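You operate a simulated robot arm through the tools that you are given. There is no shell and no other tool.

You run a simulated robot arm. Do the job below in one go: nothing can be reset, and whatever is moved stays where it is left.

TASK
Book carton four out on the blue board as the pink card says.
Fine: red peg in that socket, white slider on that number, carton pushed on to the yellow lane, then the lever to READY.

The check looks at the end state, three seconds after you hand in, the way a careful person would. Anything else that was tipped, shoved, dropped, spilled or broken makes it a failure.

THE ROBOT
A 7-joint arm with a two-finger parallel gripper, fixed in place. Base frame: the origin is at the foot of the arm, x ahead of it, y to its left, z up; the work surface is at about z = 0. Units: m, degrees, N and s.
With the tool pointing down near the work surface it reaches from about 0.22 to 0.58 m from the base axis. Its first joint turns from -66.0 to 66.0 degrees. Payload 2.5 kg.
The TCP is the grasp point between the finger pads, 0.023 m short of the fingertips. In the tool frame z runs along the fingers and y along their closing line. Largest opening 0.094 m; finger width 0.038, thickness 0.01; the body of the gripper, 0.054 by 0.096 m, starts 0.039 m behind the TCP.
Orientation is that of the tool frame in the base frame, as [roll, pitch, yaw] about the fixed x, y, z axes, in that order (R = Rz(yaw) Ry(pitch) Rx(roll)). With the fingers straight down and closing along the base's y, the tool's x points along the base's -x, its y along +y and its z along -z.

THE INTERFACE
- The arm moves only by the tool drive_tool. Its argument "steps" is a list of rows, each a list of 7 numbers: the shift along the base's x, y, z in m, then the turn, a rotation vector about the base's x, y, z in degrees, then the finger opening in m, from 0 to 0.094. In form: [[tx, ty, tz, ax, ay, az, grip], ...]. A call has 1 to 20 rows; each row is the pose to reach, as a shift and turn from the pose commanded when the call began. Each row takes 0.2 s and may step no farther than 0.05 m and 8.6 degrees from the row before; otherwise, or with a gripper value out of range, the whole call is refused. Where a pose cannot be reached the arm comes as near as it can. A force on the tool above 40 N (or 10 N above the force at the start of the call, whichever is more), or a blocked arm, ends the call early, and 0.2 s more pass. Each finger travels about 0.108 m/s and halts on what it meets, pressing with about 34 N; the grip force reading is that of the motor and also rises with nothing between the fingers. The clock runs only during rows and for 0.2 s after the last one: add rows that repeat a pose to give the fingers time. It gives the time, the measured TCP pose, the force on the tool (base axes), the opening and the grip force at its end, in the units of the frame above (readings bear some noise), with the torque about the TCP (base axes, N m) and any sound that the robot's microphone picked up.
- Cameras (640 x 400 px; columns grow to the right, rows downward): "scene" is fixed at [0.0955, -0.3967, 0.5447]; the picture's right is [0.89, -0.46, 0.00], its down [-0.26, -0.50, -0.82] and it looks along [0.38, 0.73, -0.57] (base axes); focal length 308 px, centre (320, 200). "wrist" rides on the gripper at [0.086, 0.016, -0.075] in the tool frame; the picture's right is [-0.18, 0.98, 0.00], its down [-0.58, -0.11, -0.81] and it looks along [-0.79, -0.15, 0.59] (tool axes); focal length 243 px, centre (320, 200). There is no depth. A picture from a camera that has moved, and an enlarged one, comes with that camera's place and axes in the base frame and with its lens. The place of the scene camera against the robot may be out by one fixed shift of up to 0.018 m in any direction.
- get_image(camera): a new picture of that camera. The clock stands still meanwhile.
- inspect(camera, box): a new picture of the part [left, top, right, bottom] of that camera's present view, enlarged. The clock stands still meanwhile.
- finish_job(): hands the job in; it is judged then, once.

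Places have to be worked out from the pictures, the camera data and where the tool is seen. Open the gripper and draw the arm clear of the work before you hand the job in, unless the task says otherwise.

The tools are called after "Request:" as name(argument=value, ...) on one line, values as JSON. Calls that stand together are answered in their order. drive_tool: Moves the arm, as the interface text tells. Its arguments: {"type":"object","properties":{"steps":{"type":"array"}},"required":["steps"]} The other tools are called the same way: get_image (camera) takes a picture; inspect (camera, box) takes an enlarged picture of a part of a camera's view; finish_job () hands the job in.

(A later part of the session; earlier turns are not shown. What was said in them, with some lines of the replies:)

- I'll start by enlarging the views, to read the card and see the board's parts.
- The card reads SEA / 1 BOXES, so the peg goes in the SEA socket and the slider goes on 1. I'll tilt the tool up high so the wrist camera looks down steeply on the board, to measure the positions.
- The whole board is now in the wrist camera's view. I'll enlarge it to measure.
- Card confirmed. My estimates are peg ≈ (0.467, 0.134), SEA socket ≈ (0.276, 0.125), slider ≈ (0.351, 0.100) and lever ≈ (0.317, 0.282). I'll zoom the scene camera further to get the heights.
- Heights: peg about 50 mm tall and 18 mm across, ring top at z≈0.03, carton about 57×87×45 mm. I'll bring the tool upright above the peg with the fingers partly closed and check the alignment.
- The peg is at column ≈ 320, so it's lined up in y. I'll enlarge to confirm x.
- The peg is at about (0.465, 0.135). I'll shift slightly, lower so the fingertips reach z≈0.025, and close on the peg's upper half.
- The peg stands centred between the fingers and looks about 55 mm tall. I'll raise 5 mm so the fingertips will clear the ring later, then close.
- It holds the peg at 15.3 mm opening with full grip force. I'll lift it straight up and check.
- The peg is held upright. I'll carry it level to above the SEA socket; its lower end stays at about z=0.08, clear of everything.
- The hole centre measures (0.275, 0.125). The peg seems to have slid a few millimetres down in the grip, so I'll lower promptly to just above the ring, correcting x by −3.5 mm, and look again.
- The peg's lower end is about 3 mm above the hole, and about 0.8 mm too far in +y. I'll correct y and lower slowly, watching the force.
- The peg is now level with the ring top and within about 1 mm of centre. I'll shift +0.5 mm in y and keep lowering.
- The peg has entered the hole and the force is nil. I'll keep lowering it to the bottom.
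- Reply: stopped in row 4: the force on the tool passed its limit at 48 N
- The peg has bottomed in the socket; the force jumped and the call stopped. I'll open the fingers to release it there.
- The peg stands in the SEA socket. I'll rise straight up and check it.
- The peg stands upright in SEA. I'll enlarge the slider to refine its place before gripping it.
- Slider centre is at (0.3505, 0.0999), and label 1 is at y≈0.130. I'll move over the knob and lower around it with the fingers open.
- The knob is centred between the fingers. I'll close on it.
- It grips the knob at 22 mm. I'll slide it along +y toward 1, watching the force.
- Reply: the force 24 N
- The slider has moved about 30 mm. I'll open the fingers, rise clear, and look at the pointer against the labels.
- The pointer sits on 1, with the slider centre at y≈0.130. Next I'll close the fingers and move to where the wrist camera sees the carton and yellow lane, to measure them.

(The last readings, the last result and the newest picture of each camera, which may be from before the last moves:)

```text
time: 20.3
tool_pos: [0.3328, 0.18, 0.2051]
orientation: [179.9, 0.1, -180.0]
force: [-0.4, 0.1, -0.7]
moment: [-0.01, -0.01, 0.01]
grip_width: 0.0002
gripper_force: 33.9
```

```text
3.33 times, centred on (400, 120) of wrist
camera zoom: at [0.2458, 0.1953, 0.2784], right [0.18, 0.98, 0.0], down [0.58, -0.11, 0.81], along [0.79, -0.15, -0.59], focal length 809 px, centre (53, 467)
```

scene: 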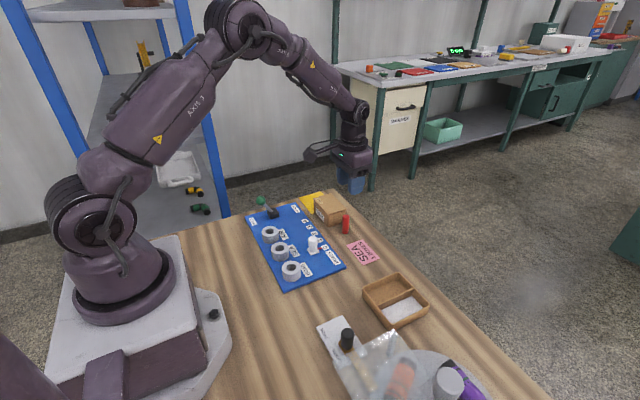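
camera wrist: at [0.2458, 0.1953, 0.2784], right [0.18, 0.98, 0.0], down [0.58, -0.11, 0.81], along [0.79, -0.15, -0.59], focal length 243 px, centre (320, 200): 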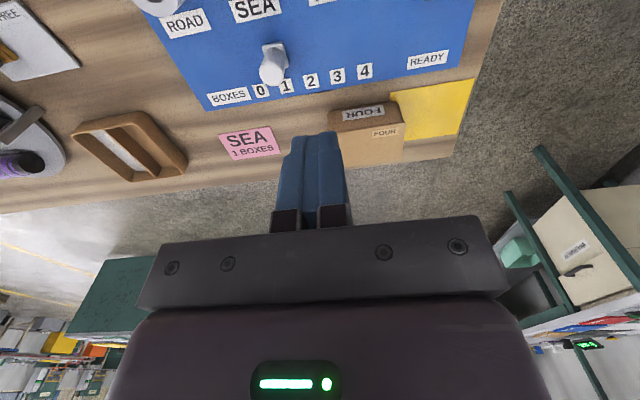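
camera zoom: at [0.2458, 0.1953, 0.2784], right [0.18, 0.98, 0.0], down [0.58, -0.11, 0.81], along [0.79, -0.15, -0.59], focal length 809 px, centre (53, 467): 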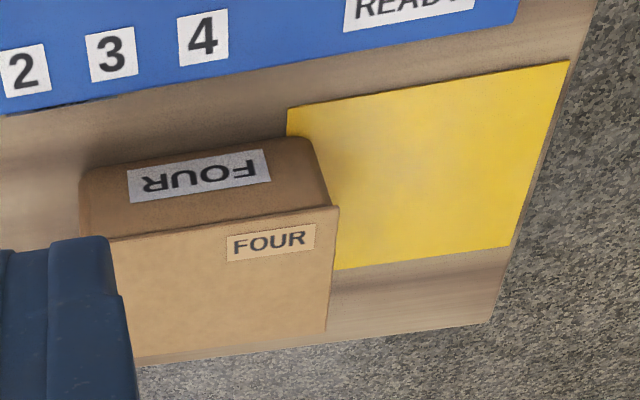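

Lane: x 0.420–0.500, y 0.250–0.345. Carton: x 0.431–0.491, y 0.171–0.260, so it needs about +0.081 m in y. I'll go down beside its −y face with closed fingers, tilted 6° so the tips lead and push low.

Request:
drive_tool(steps=[[0.035, -0.01, -0.015, 2, 0, 0, 0], [0.07, -0.02, -0.03, 4, 0, 0, 0], [0.105, -0.03, -0.05, 6, 0, 0, 0], [0.1292, -0.0393, -0.07, 6, 0, 0, 0], [0.1292, -0.0393, -0.105, 6, 0, 0, 0], [0.1292, -0.0393, -0.14, 6, 0, 0, 0], [0.1292, -0.0393, -0.1675, 6, 0, 0, 0], [0.1292, -0.0393, -0.1675, 6, 0, 0, 0]])

Request:
get_image(camera="wrist")

Request:
inspect(camera="scene", box=[290, 165, 400, 245])

```text
time: 22.1
tool_pos: [0.4638, 0.1403, 0.0378]
orientation: [173.9, 0.2, -180.0]
force: [0.2, -0.8, 0.1]
moment: [0.01, 0.0, -0.02]
grip_width: 0.0003
gripper_force: 33.8
```

```text
taken
camera wrist: at [0.3757, 0.1479, 0.1121], right [0.18, 0.98, 0.1], down [0.58, -0.19, 0.79], along [0.79, -0.08, -0.6], focal length 243 px, centre (320, 200)
```

wrist: 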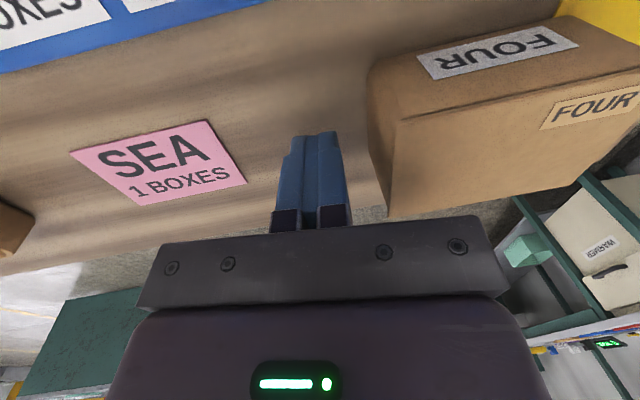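

```text
5.00 times, centred on (345, 205) of scene
camera zoom: at [0.0955, -0.3967, 0.5447], right [0.89, -0.46, 0.0], down [-0.26, -0.5, -0.82], along [0.38, 0.73, -0.57], focal length 1540 px, centre (195, 175)
```

zoom: 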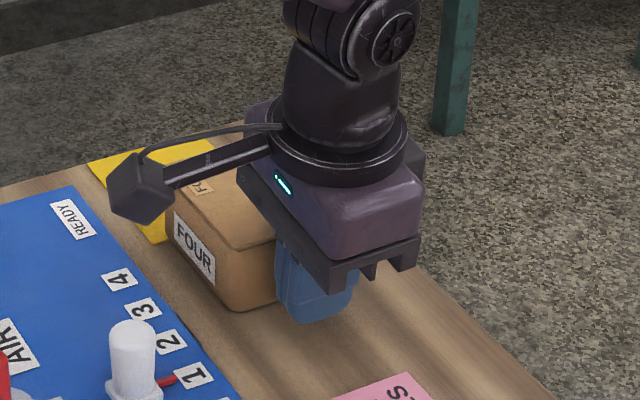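

The fingers stand about 20 mm short of the carton face, centred on it at x≈0.462. I'll push steadily in +y by 80 mm and then check.

Request:
drive_tool(steps=[[0, 0.01, 0, 0, 0, 0, 0], [0, 0.018, 0, 0, 0, 0, 0], [0, 0.024, 0, 0, 0, 0, 0], [0, 0.03, 0, 0, 0, 0, 0], [0, 0.038, 0, 0, 0, 0, 0], [0, 0.046, 0, 0, 0, 0, 0], [0, 0.054, 0, 0, 0, 0, 0], [0, 0.062, 0, 0, 0, 0, 0], [0, 0.07, 0, 0, 0, 0, 0], [0, 0.078, 0, 0, 0, 0, 0], [0, 0.078, 0, 0, 0, 0, 0]])

Request:
get_image(camera="wrist")

Request:
inspect(camera="scene", box=[270, 165, 380, 245])

```text
time: 24.5
tool_pos: [0.4632, 0.2184, 0.0375]
orientation: [173.9, 0.2, -180.0]
force: [-0.3, 0.5, -0.2]
moment: [-0.01, 0.01, -0.04]
grip_width: 0.0002
gripper_force: 34.7
```

```text
taken
camera wrist: at [0.3752, 0.2273, 0.1127], right [0.18, 0.98, 0.1], down [0.58, -0.19, 0.79], along [0.79, -0.09, -0.6], focal length 243 px, centre (320, 200)
```

wrist: 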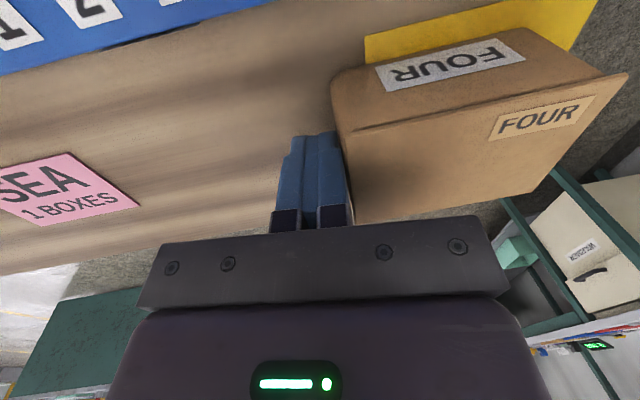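

```text
5.00 times, centred on (325, 205) of scene
camera zoom: at [0.0955, -0.3967, 0.5447], right [0.89, -0.46, 0.0], down [-0.26, -0.5, -0.82], along [0.38, 0.73, -0.57], focal length 1540 px, centre (295, 175)
```

zoom: 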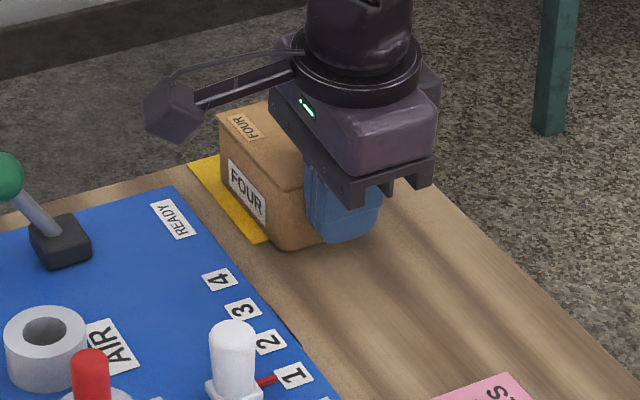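

The carton is sliding straight with hardly any force. I'll measure where it stands against the lane before the last stretch.

Request:
inspect(camera="wrist", box=[320, 0, 640, 230])

Request:
inspect(camera="scene", box=[295, 180, 355, 225])

```text
1.74 times, centred on (480, 115) of wrist
camera zoom: at [0.3752, 0.2273, 0.1127], right [0.18, 0.98, 0.1], down [0.58, -0.19, 0.79], along [0.79, -0.09, -0.6], focal length 422 px, centre (42, 348)
```

zoom: 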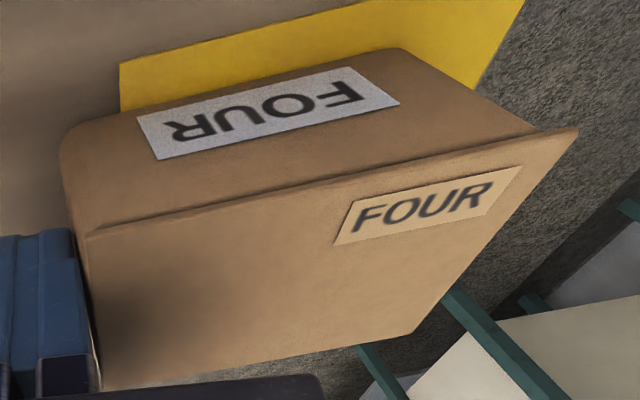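

```text
8.89 times, centred on (325, 202) of scene
camera zoom: at [0.0955, -0.3967, 0.5447], right [0.89, -0.46, 0.0], down [-0.26, -0.5, -0.82], along [0.38, 0.73, -0.57], focal length 2738 px, centre (276, 178)
```

zoom: 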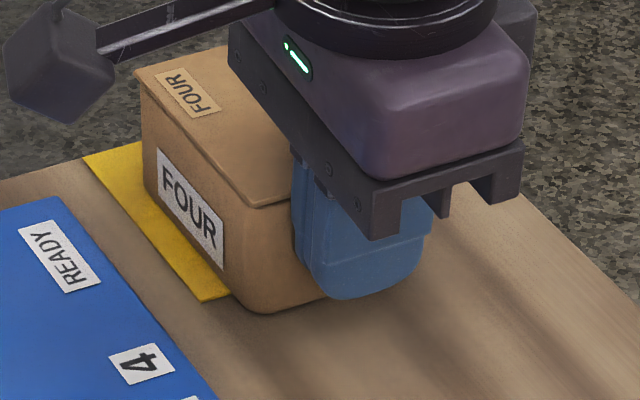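

The carton centre is now at y≈0.278 and it hasn't turned. The lane centre is 0.297, so I'll push 19.5 mm more, slowly.

Request:
drive_tool(steps=[[0, 0.005, 0, 0, 0, 0, 0], [0, 0.01, 0, 0, 0, 0, 0], [0, 0.014, 0, 0, 0, 0, 0], [0, 0.017, 0, 0, 0, 0, 0], [0, 0.0195, 0, 0, 0, 0, 0], [0, 0.0195, 0, 0, 0, 0, 0]])

Request:
inspect(camera="wrist", box=[320, 0, 640, 230])

Request:
inspect(camera="scene", box=[290, 175, 350, 220])

```text
time: 25.9
tool_pos: [0.4624, 0.2384, 0.0379]
orientation: [173.8, 0.1, -180.0]
force: [0.0, 0.2, -0.3]
moment: [0.01, -0.01, 0.03]
grip_width: 0.0002
gripper_force: 34.4
```

```text
1.74 times, centred on (480, 115) of wrist
camera zoom: at [0.3747, 0.2467, 0.1126], right [0.18, 0.98, 0.1], down [0.58, -0.19, 0.79], along [0.79, -0.09, -0.6], focal length 422 px, centre (42, 348)
```

zoom: 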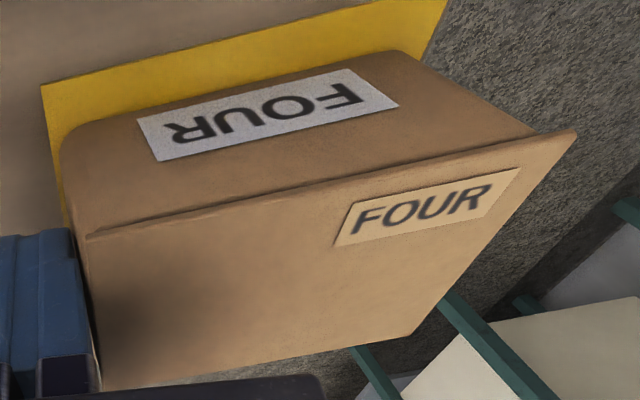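

```text
8.89 times, centred on (320, 198) of scene
camera zoom: at [0.0955, -0.3967, 0.5447], right [0.89, -0.46, 0.0], down [-0.26, -0.5, -0.82], along [0.38, 0.73, -0.57], focal length 2738 px, centre (320, 222)
```

zoom: 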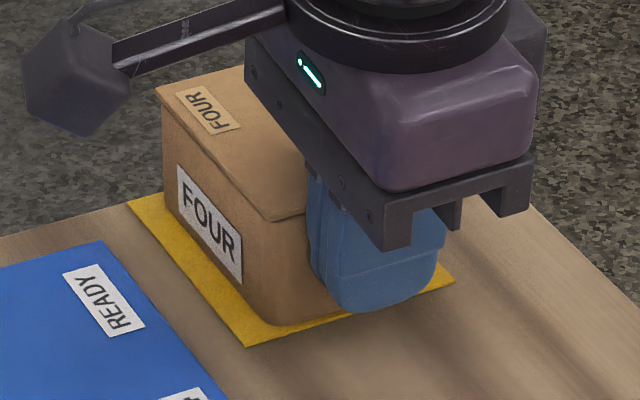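

The carton now sits on the yellow with some lane showing on the near sides. I'll back off in −y, rise, straighten the tool and check the margins.

Request:
drive_tool(steps=[[0, -0.012, 0, 0, 0, 0, 0], [0, -0.03, 0, 0, 0, 0, 0], [0, -0.04, 0.03, -2, 0, 0, 0], [-0.01, -0.045, 0.07, -4, 0, 0, 0], [-0.04, -0.045, 0.105, -6, 0, 0, 0], [-0.08, -0.04, 0.135, -6, 0, 0, 0], [-0.12, -0.03, 0.16, -6, 0, 0, 0], [-0.12, -0.03, 0.16, -6, 0, 0, 0]])

Request:
get_image(camera="wrist")

Request:
inspect(camera="scene", box=[290, 175, 350, 220])

```text
refused: row 6 steps farther than a row can; nothing moved
```

```text
taken
camera wrist: at [0.3747, 0.2467, 0.1126], right [0.18, 0.98, 0.1], down [0.58, -0.19, 0.79], along [0.79, -0.09, -0.6], focal length 243 px, centre (320, 200)
```

wrist: 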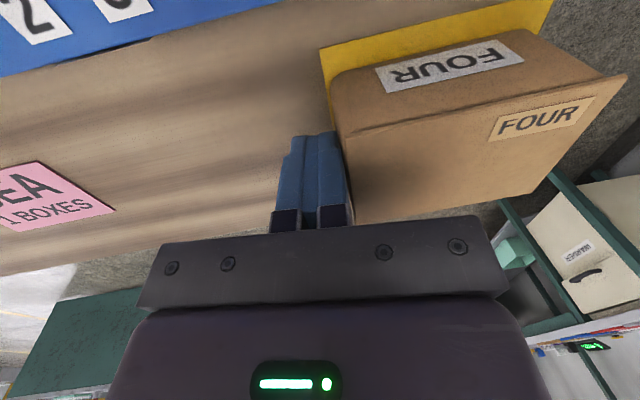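

```text
8.89 times, centred on (320, 198) of scene
camera zoom: at [0.0955, -0.3967, 0.5447], right [0.89, -0.46, 0.0], down [-0.26, -0.5, -0.82], along [0.38, 0.73, -0.57], focal length 2738 px, centre (320, 222)
```

zoom: 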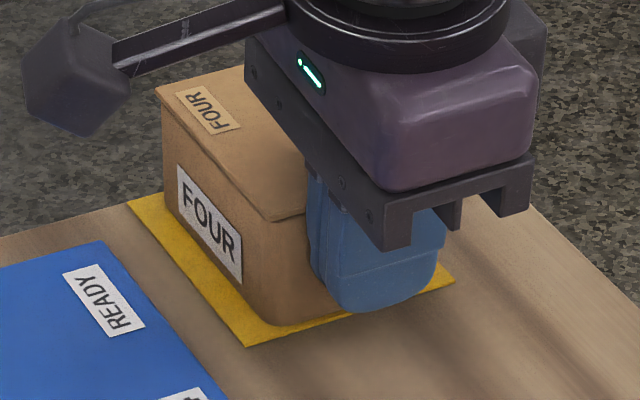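

That call was refused because one row was too long, and nothing moved. I'll repeat the retreat with shorter steps.

Request:
drive_tool(steps=[[0, -0.012, 0, 0, 0, 0, 0], [0, -0.03, 0, 0, 0, 0, 0], [0, -0.04, 0.03, -2, 0, 0, 0], [-0.01, -0.045, 0.065, -4, 0, 0, 0], [-0.035, -0.045, 0.095, -6, 0, 0, 0], [-0.065, -0.04, 0.12, -6, 0, 0, 0], [-0.095, -0.035, 0.145, -6, 0, 0, 0], [-0.125, -0.03, 0.165, -6, 0, 0, 0], [-0.125, -0.03, 0.165, -6, 0, 0, 0]])

Request:
get_image(camera="wrist")

Request:
inspect(camera="scene", box=[290, 175, 350, 220])

```text
time: 27.9
tool_pos: [0.3378, 0.2081, 0.2021]
orientation: [-180.0, 0.0, -180.0]
force: [-0.1, 0.1, -0.1]
moment: [-0.01, 0.0, -0.01]
grip_width: 0.0
gripper_force: 33.9
```

```text
taken
camera wrist: at [0.2501, 0.224, 0.2755], right [0.18, 0.98, 0.0], down [0.58, -0.11, 0.81], along [0.79, -0.15, -0.59], focal length 243 px, centre (320, 200)
```

wrist: 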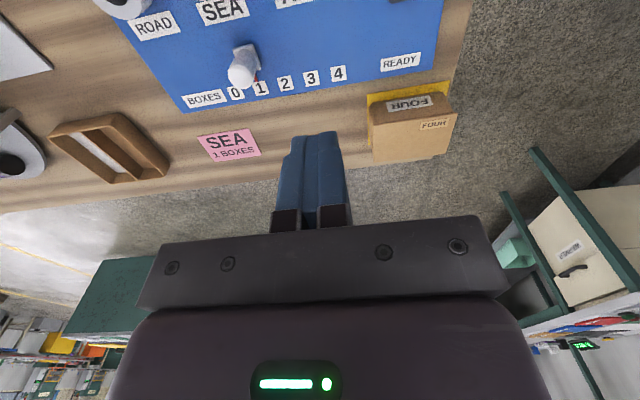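

```text
8.89 times, centred on (320, 198) of scene
camera zoom: at [0.0955, -0.3967, 0.5447], right [0.89, -0.46, 0.0], down [-0.26, -0.5, -0.82], along [0.38, 0.73, -0.57], focal length 2738 px, centre (320, 222)
```

zoom: 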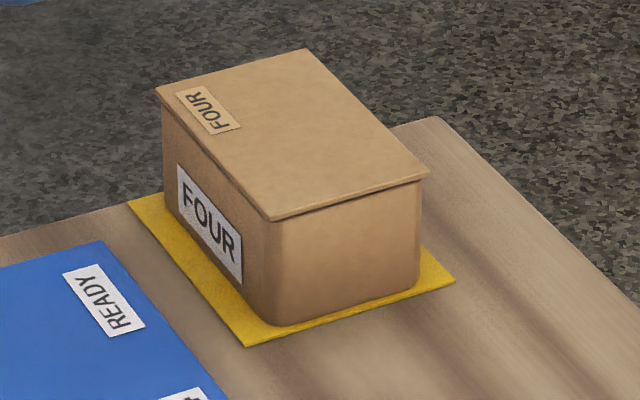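

Request:
inspect(camera="wrist", box=[340, 60, 480, 180])

```text
3.33 times, centred on (410, 120) of wrist
camera zoom: at [0.2501, 0.224, 0.2755], right [0.18, 0.98, 0.0], down [0.58, -0.11, 0.81], along [0.79, -0.15, -0.59], focal length 809 px, centre (20, 467)
```

zoom: 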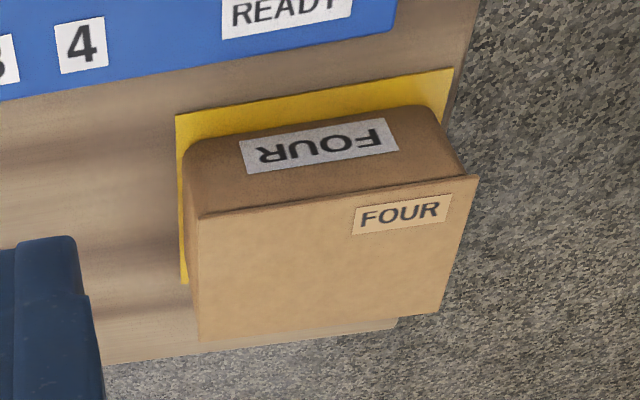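

The carton spans y≈0.253–0.341, which is centred on the lane and inside it. Now I'll move to a spot where the wrist camera sees the lever, to measure it.

Request:
drive_tool(steps=[[-0.03, 0.008, 0.0, 0, 0, 0, 0], [-0.06, 0.015, 0.0, 0, 0, 0, 0], [-0.085, 0.022, 0.0, 0, 0, 0, 0], [-0.085, 0.022, 0.0, 0, 0, 0, 0]])

Request:
get_image(camera="wrist")

Request:
inspect(camera="wrist", box=[310, 20, 450, 140])

Request:
get_image(camera="scene")

```text
time: 28.9
tool_pos: [0.2542, 0.23, 0.2036]
orientation: [179.9, 0.1, 180.0]
force: [0.3, -0.6, -1.2]
moment: [0.01, 0.02, 0.03]
grip_width: 0.0001
gripper_force: 34.1
```

```text
taken
camera wrist: at [0.1669, 0.2457, 0.2768], right [0.18, 0.98, 0.0], down [0.58, -0.11, 0.81], along [0.79, -0.15, -0.59], focal length 243 px, centre (320, 200)
```

wrist: 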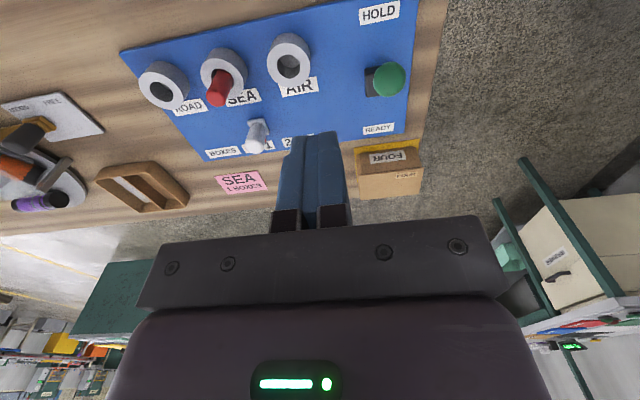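

```text
3.33 times, centred on (380, 80) of wrist
camera zoom: at [0.1669, 0.2457, 0.2768], right [0.18, 0.98, 0.0], down [0.58, -0.11, 0.81], along [0.79, -0.15, -0.59], focal length 809 px, centre (120, 600)
```

zoom: 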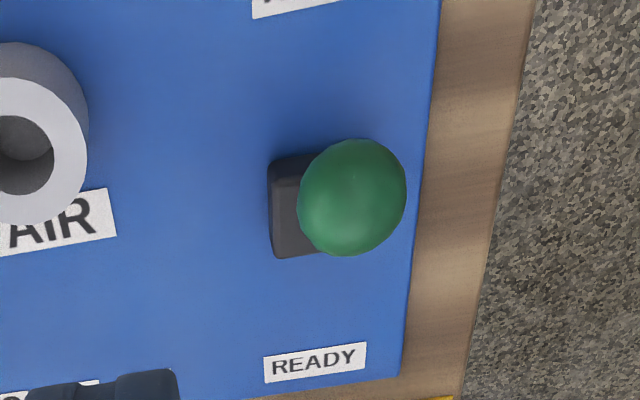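

```text
taken
```

scene: 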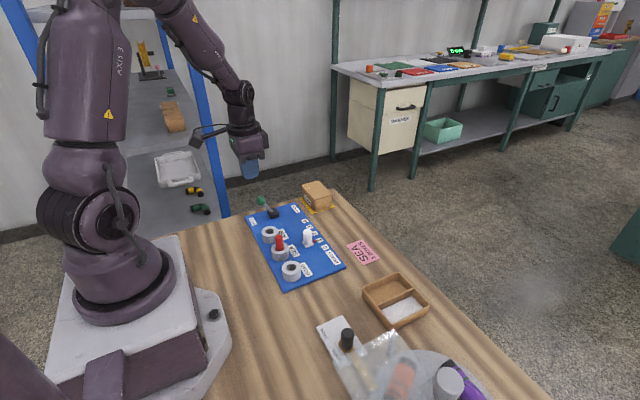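

Triangulated, the ball is at (0.2856, 0.2855, 0.0675) with radius 14 mm, and the lever block is centred at about (0.315, 0.285). I'll bring the closed fingers down behind the ball, on the HOLD side.

Request:
drive_tool(steps=[[-0.008, 0.025, 0, 0, 0, 0, 0], [-0.017, 0.0558, 0, 0, 0, 0, 0], [-0.017, 0.0558, -0.035, 0, 0, 0, 0], [-0.017, 0.0558, -0.07, 0, 0, 0, 0], [-0.017, 0.0558, -0.105, 0, 0, 0, 0], [-0.017, 0.0558, -0.13, 0, 0, 0, 0], [-0.017, 0.0558, -0.13, 0, 0, 0, 0]])

Request:
get_image(camera="wrist")

Request:
inspect(camera="scene", box=[220, 165, 330, 245])

```text
time: 30.5
tool_pos: [0.235, 0.2859, 0.0745]
orientation: [179.9, 0.2, -180.0]
force: [0.6, 0.2, -0.4]
moment: [-0.01, 0.01, -0.02]
grip_width: 0.0001
gripper_force: 34.1
```

```text
taken
camera wrist: at [0.1478, 0.3023, 0.1478], right [0.18, 0.98, 0.0], down [0.58, -0.11, 0.81], along [0.79, -0.15, -0.59], focal length 243 px, centre (320, 200)
```

wrist: 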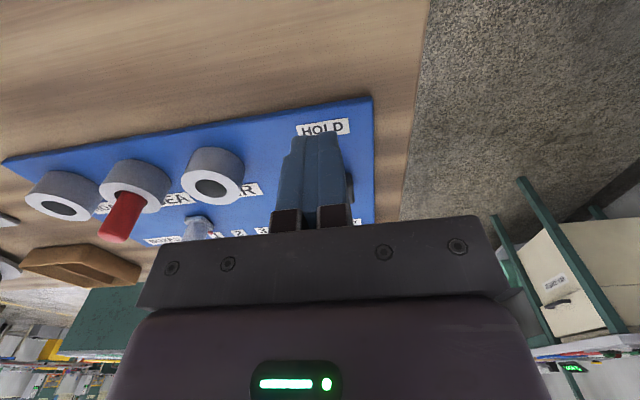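

```text
5.00 times, centred on (275, 205) of scene
camera zoom: at [0.0955, -0.3967, 0.5447], right [0.89, -0.46, 0.0], down [-0.26, -0.5, -0.82], along [0.38, 0.73, -0.57], focal length 1540 px, centre (545, 175)
```

zoom: 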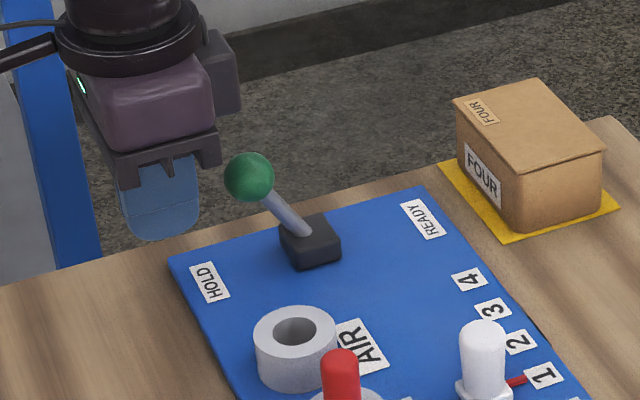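

The fingers are behind the ball at the right height. I'll push +x in small steps past the upright position and then look.

Request:
drive_tool(steps=[[0.01, -0.0005, 0, 0, 0, 0, 0], [0.018, -0.0005, 0, 0, 0, 0, 0], [0.026, -0.0005, 0, 0, 0, 0, 0], [0.034, -0.0005, 0, 0, 0, 0, 0], [0.042, -0.0005, 0, 0, 0, 0, 0], [0.05, -0.0005, 0, 0, 0, 0, 0], [0.058, -0.0005, 0, 0, 0, 0, 0], [0.064, -0.0005, 0, 0, 0, 0, 0]])

Request:
inspect(camera="scene", box=[220, 165, 330, 245])

```text
time: 32.3
tool_pos: [0.2995, 0.2852, 0.0729]
orientation: [-180.0, 0.1, -180.0]
force: [0.4, 0.1, 0.9]
moment: [0.0, 0.01, -0.01]
grip_width: 0.0
gripper_force: 34.5
```

```text
5.00 times, centred on (275, 205) of scene
camera zoom: at [0.0955, -0.3967, 0.5447], right [0.89, -0.46, 0.0], down [-0.26, -0.5, -0.82], along [0.38, 0.73, -0.57], focal length 1540 px, centre (545, 175)
```

zoom: 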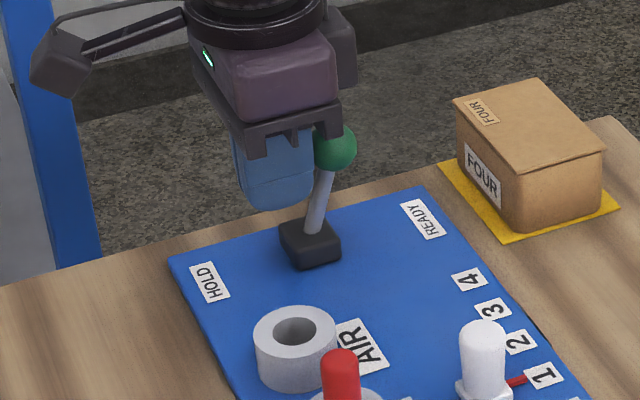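

The lever is past upright and moving freely. I'll keep pushing toward READY until it meets its end stop.

Request:
drive_tool(steps=[[0.004, 0, 0, 0, 0, 0, 0], [0.008, 0, 0, 0, 0, 0, 0], [0.012, 0, 0, 0, 0, 0, 0], [0.012, 0, 0, 0, 0, 0, 0]])

Request:
inspect(camera="scene", box=[220, 165, 330, 245])

Request:
get_image(camera="wrist")

```text
time: 33.3
tool_pos: [0.3076, 0.287, 0.0721]
orientation: [-179.8, -0.3, -179.9]
force: [-18.8, -2.1, 9.9]
moment: [-0.09, 0.27, -0.06]
grip_width: 0.0
gripper_force: 34.1
```

```text
5.00 times, centred on (275, 205) of scene
camera zoom: at [0.0955, -0.3967, 0.5447], right [0.89, -0.46, 0.0], down [-0.26, -0.5, -0.82], along [0.38, 0.73, -0.57], focal length 1540 px, centre (545, 175)
```

zoom: 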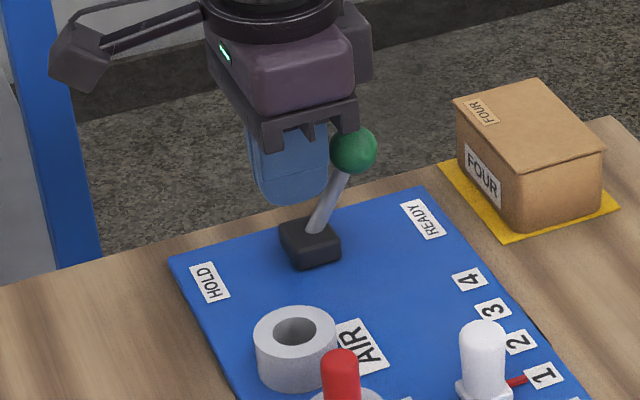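

```text
taken
camera wrist: at [0.2215, 0.3027, 0.1466], right [0.18, 0.98, 0.0], down [0.58, -0.11, 0.8], along [0.79, -0.15, -0.59], focal length 243 px, centre (320, 200)
```

wrist: 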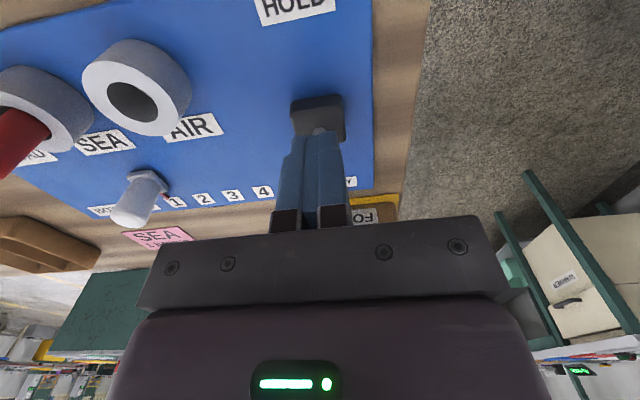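

The force has risen to 19 N and the ball is at x≈0.345, which mirrors its HOLD position, so the lever is at its end stop. I'll back off in −x, rise clear and check that it stays.

Request:
drive_tool(steps=[[-0.015, 0, 0, 0, 0, 0, 0], [-0.04, 0, 0, 0, 0, 0, 0], [-0.055, 0, 0.02, 0, 0, 0, 0], [-0.06, 0, 0.06, 0, 0, 0, 0], [-0.06, -0.02, 0.1, 0, 0, 0, 0.02], [-0.06, -0.05, 0.13, 0, 0, 0, 0.05], [-0.05, -0.08, 0.16, 0, 0, 0, 0.08], [-0.05, -0.1, 0.18, 0, 0, 0, 0.09], [-0.05, -0.1, 0.18, 0, 0, 0, 0.09]])

Request:
get_image(camera="scene")

Request:
inspect(camera="scene", box=[230, 180, 350, 290])

Request:
get_image(camera="wrist")

```text
time: 35.3
tool_pos: [0.2613, 0.1852, 0.2507]
orientation: [179.9, 0.1, -180.0]
force: [0.3, 0.1, -0.1]
moment: [0.0, 0.0, 0.01]
grip_width: 0.09
gripper_force: 0.1
```

```text
taken
```

scene: 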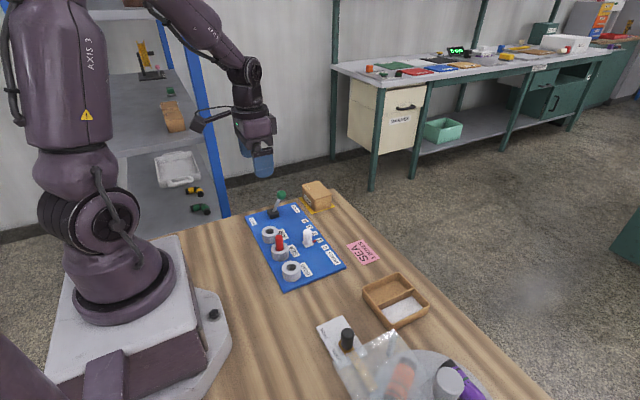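

```text
3.64 times, centred on (290, 235) of scene
camera zoom: at [0.0955, -0.3967, 0.5447], right [0.89, -0.46, 0.0], down [-0.26, -0.5, -0.82], along [0.38, 0.73, -0.57], focal length 1120 px, centre (429, 73)
```

zoom: 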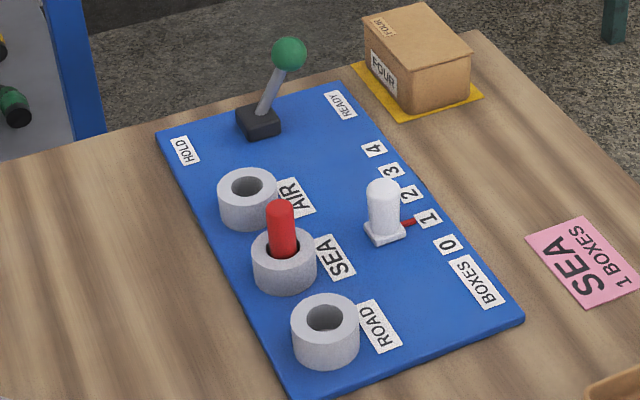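

```text
taken
camera wrist: at [0.1737, 0.2014, 0.3253], right [0.18, 0.98, 0.0], down [0.58, -0.11, 0.81], along [0.79, -0.15, -0.59], focal length 243 px, centre (320, 200)
```

wrist: 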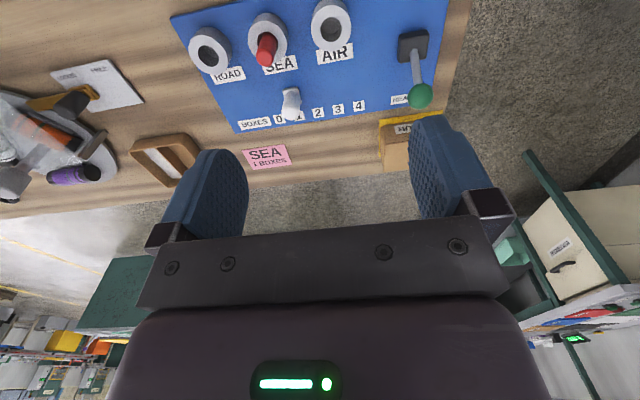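

The lever stays at READY. I'll take one last close look at all four items before handing in.

Request:
inspect(camera="wrist", box=[170, 0, 470, 175])

Request:
inspect(camera="scene", box=[240, 180, 350, 260])

Request:
inspect(camera="scene", box=[300, 260, 520, 400])

```text
2.13 times, centred on (320, 88) of wrist
camera zoom: at [0.1737, 0.2014, 0.3253], right [0.18, 0.98, 0.0], down [0.58, -0.11, 0.81], along [0.79, -0.15, -0.59], focal length 518 px, centre (320, 440)
```

zoom: 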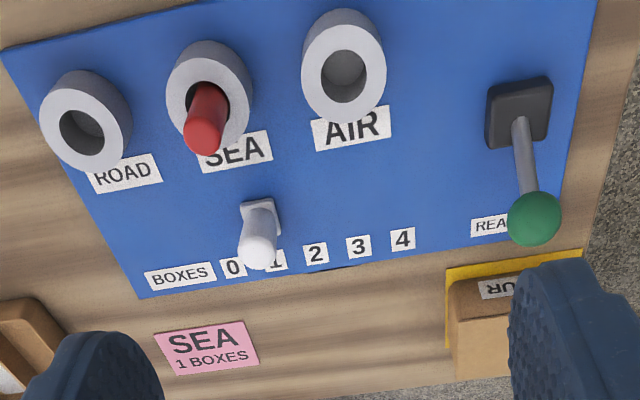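

```text
5.00 times, centred on (295, 220) of scene
camera zoom: at [0.0955, -0.3967, 0.5447], right [0.89, -0.46, 0.0], down [-0.26, -0.5, -0.82], along [0.38, 0.73, -0.57], focal length 1540 px, centre (445, 100)
```

zoom: 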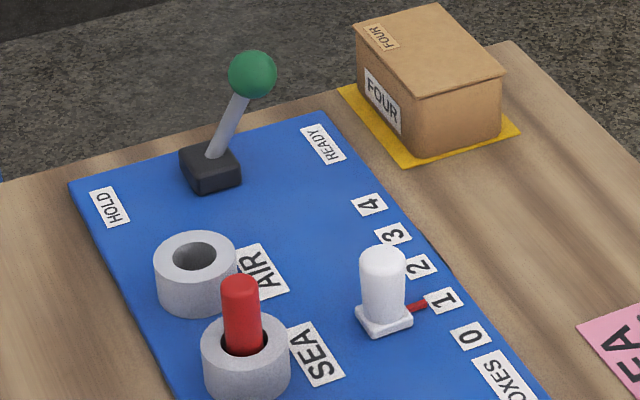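

```text
2.86 times, centred on (410, 330) of scene
camera zoom: at [0.0955, -0.3967, 0.5447], right [0.89, -0.46, 0.0], down [-0.26, -0.5, -0.82], along [0.38, 0.73, -0.57], focal length 880 px, centre (63, -171)
```

zoom: 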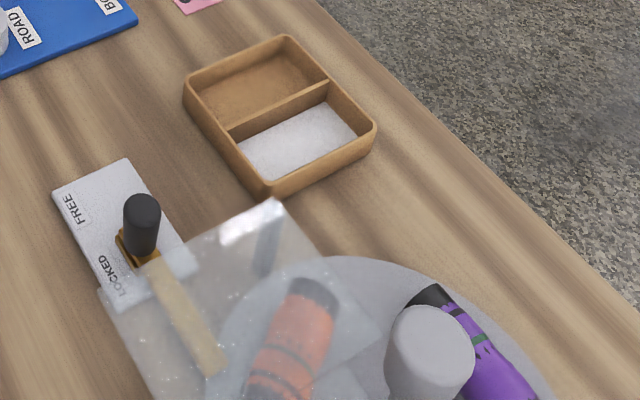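

The peg is in SEA, the slider is on 1, carton four is on the yellow lane and the lever rests at READY. Nothing else on the table has moved, and the gripper is open and clear, so I'm handing in.

Request:
finish_job()

```text
The job is handed in.
```

Carton four is booked out as the pink card says (SEA, 1 BOXES), and I've handed the job in. The check's result hasn't come back to me.

- **Peg:** the red peg stands in the SEA socket, pushed down to the bottom.
- **Slider:** the white slider's pointer is on 1.
- **Carton:** carton four sits centred on the yellow lane, and all of it is on the yellow.
- **Lever:** it is against its end stop at READY, and it stayed there after I let go.

While seating the peg, the arm pressed down with 48 N for a moment before stopping. The last pictures showed the socket and board unmoved and nothing else on the table disturbed. The gripper is open and clear of the work.
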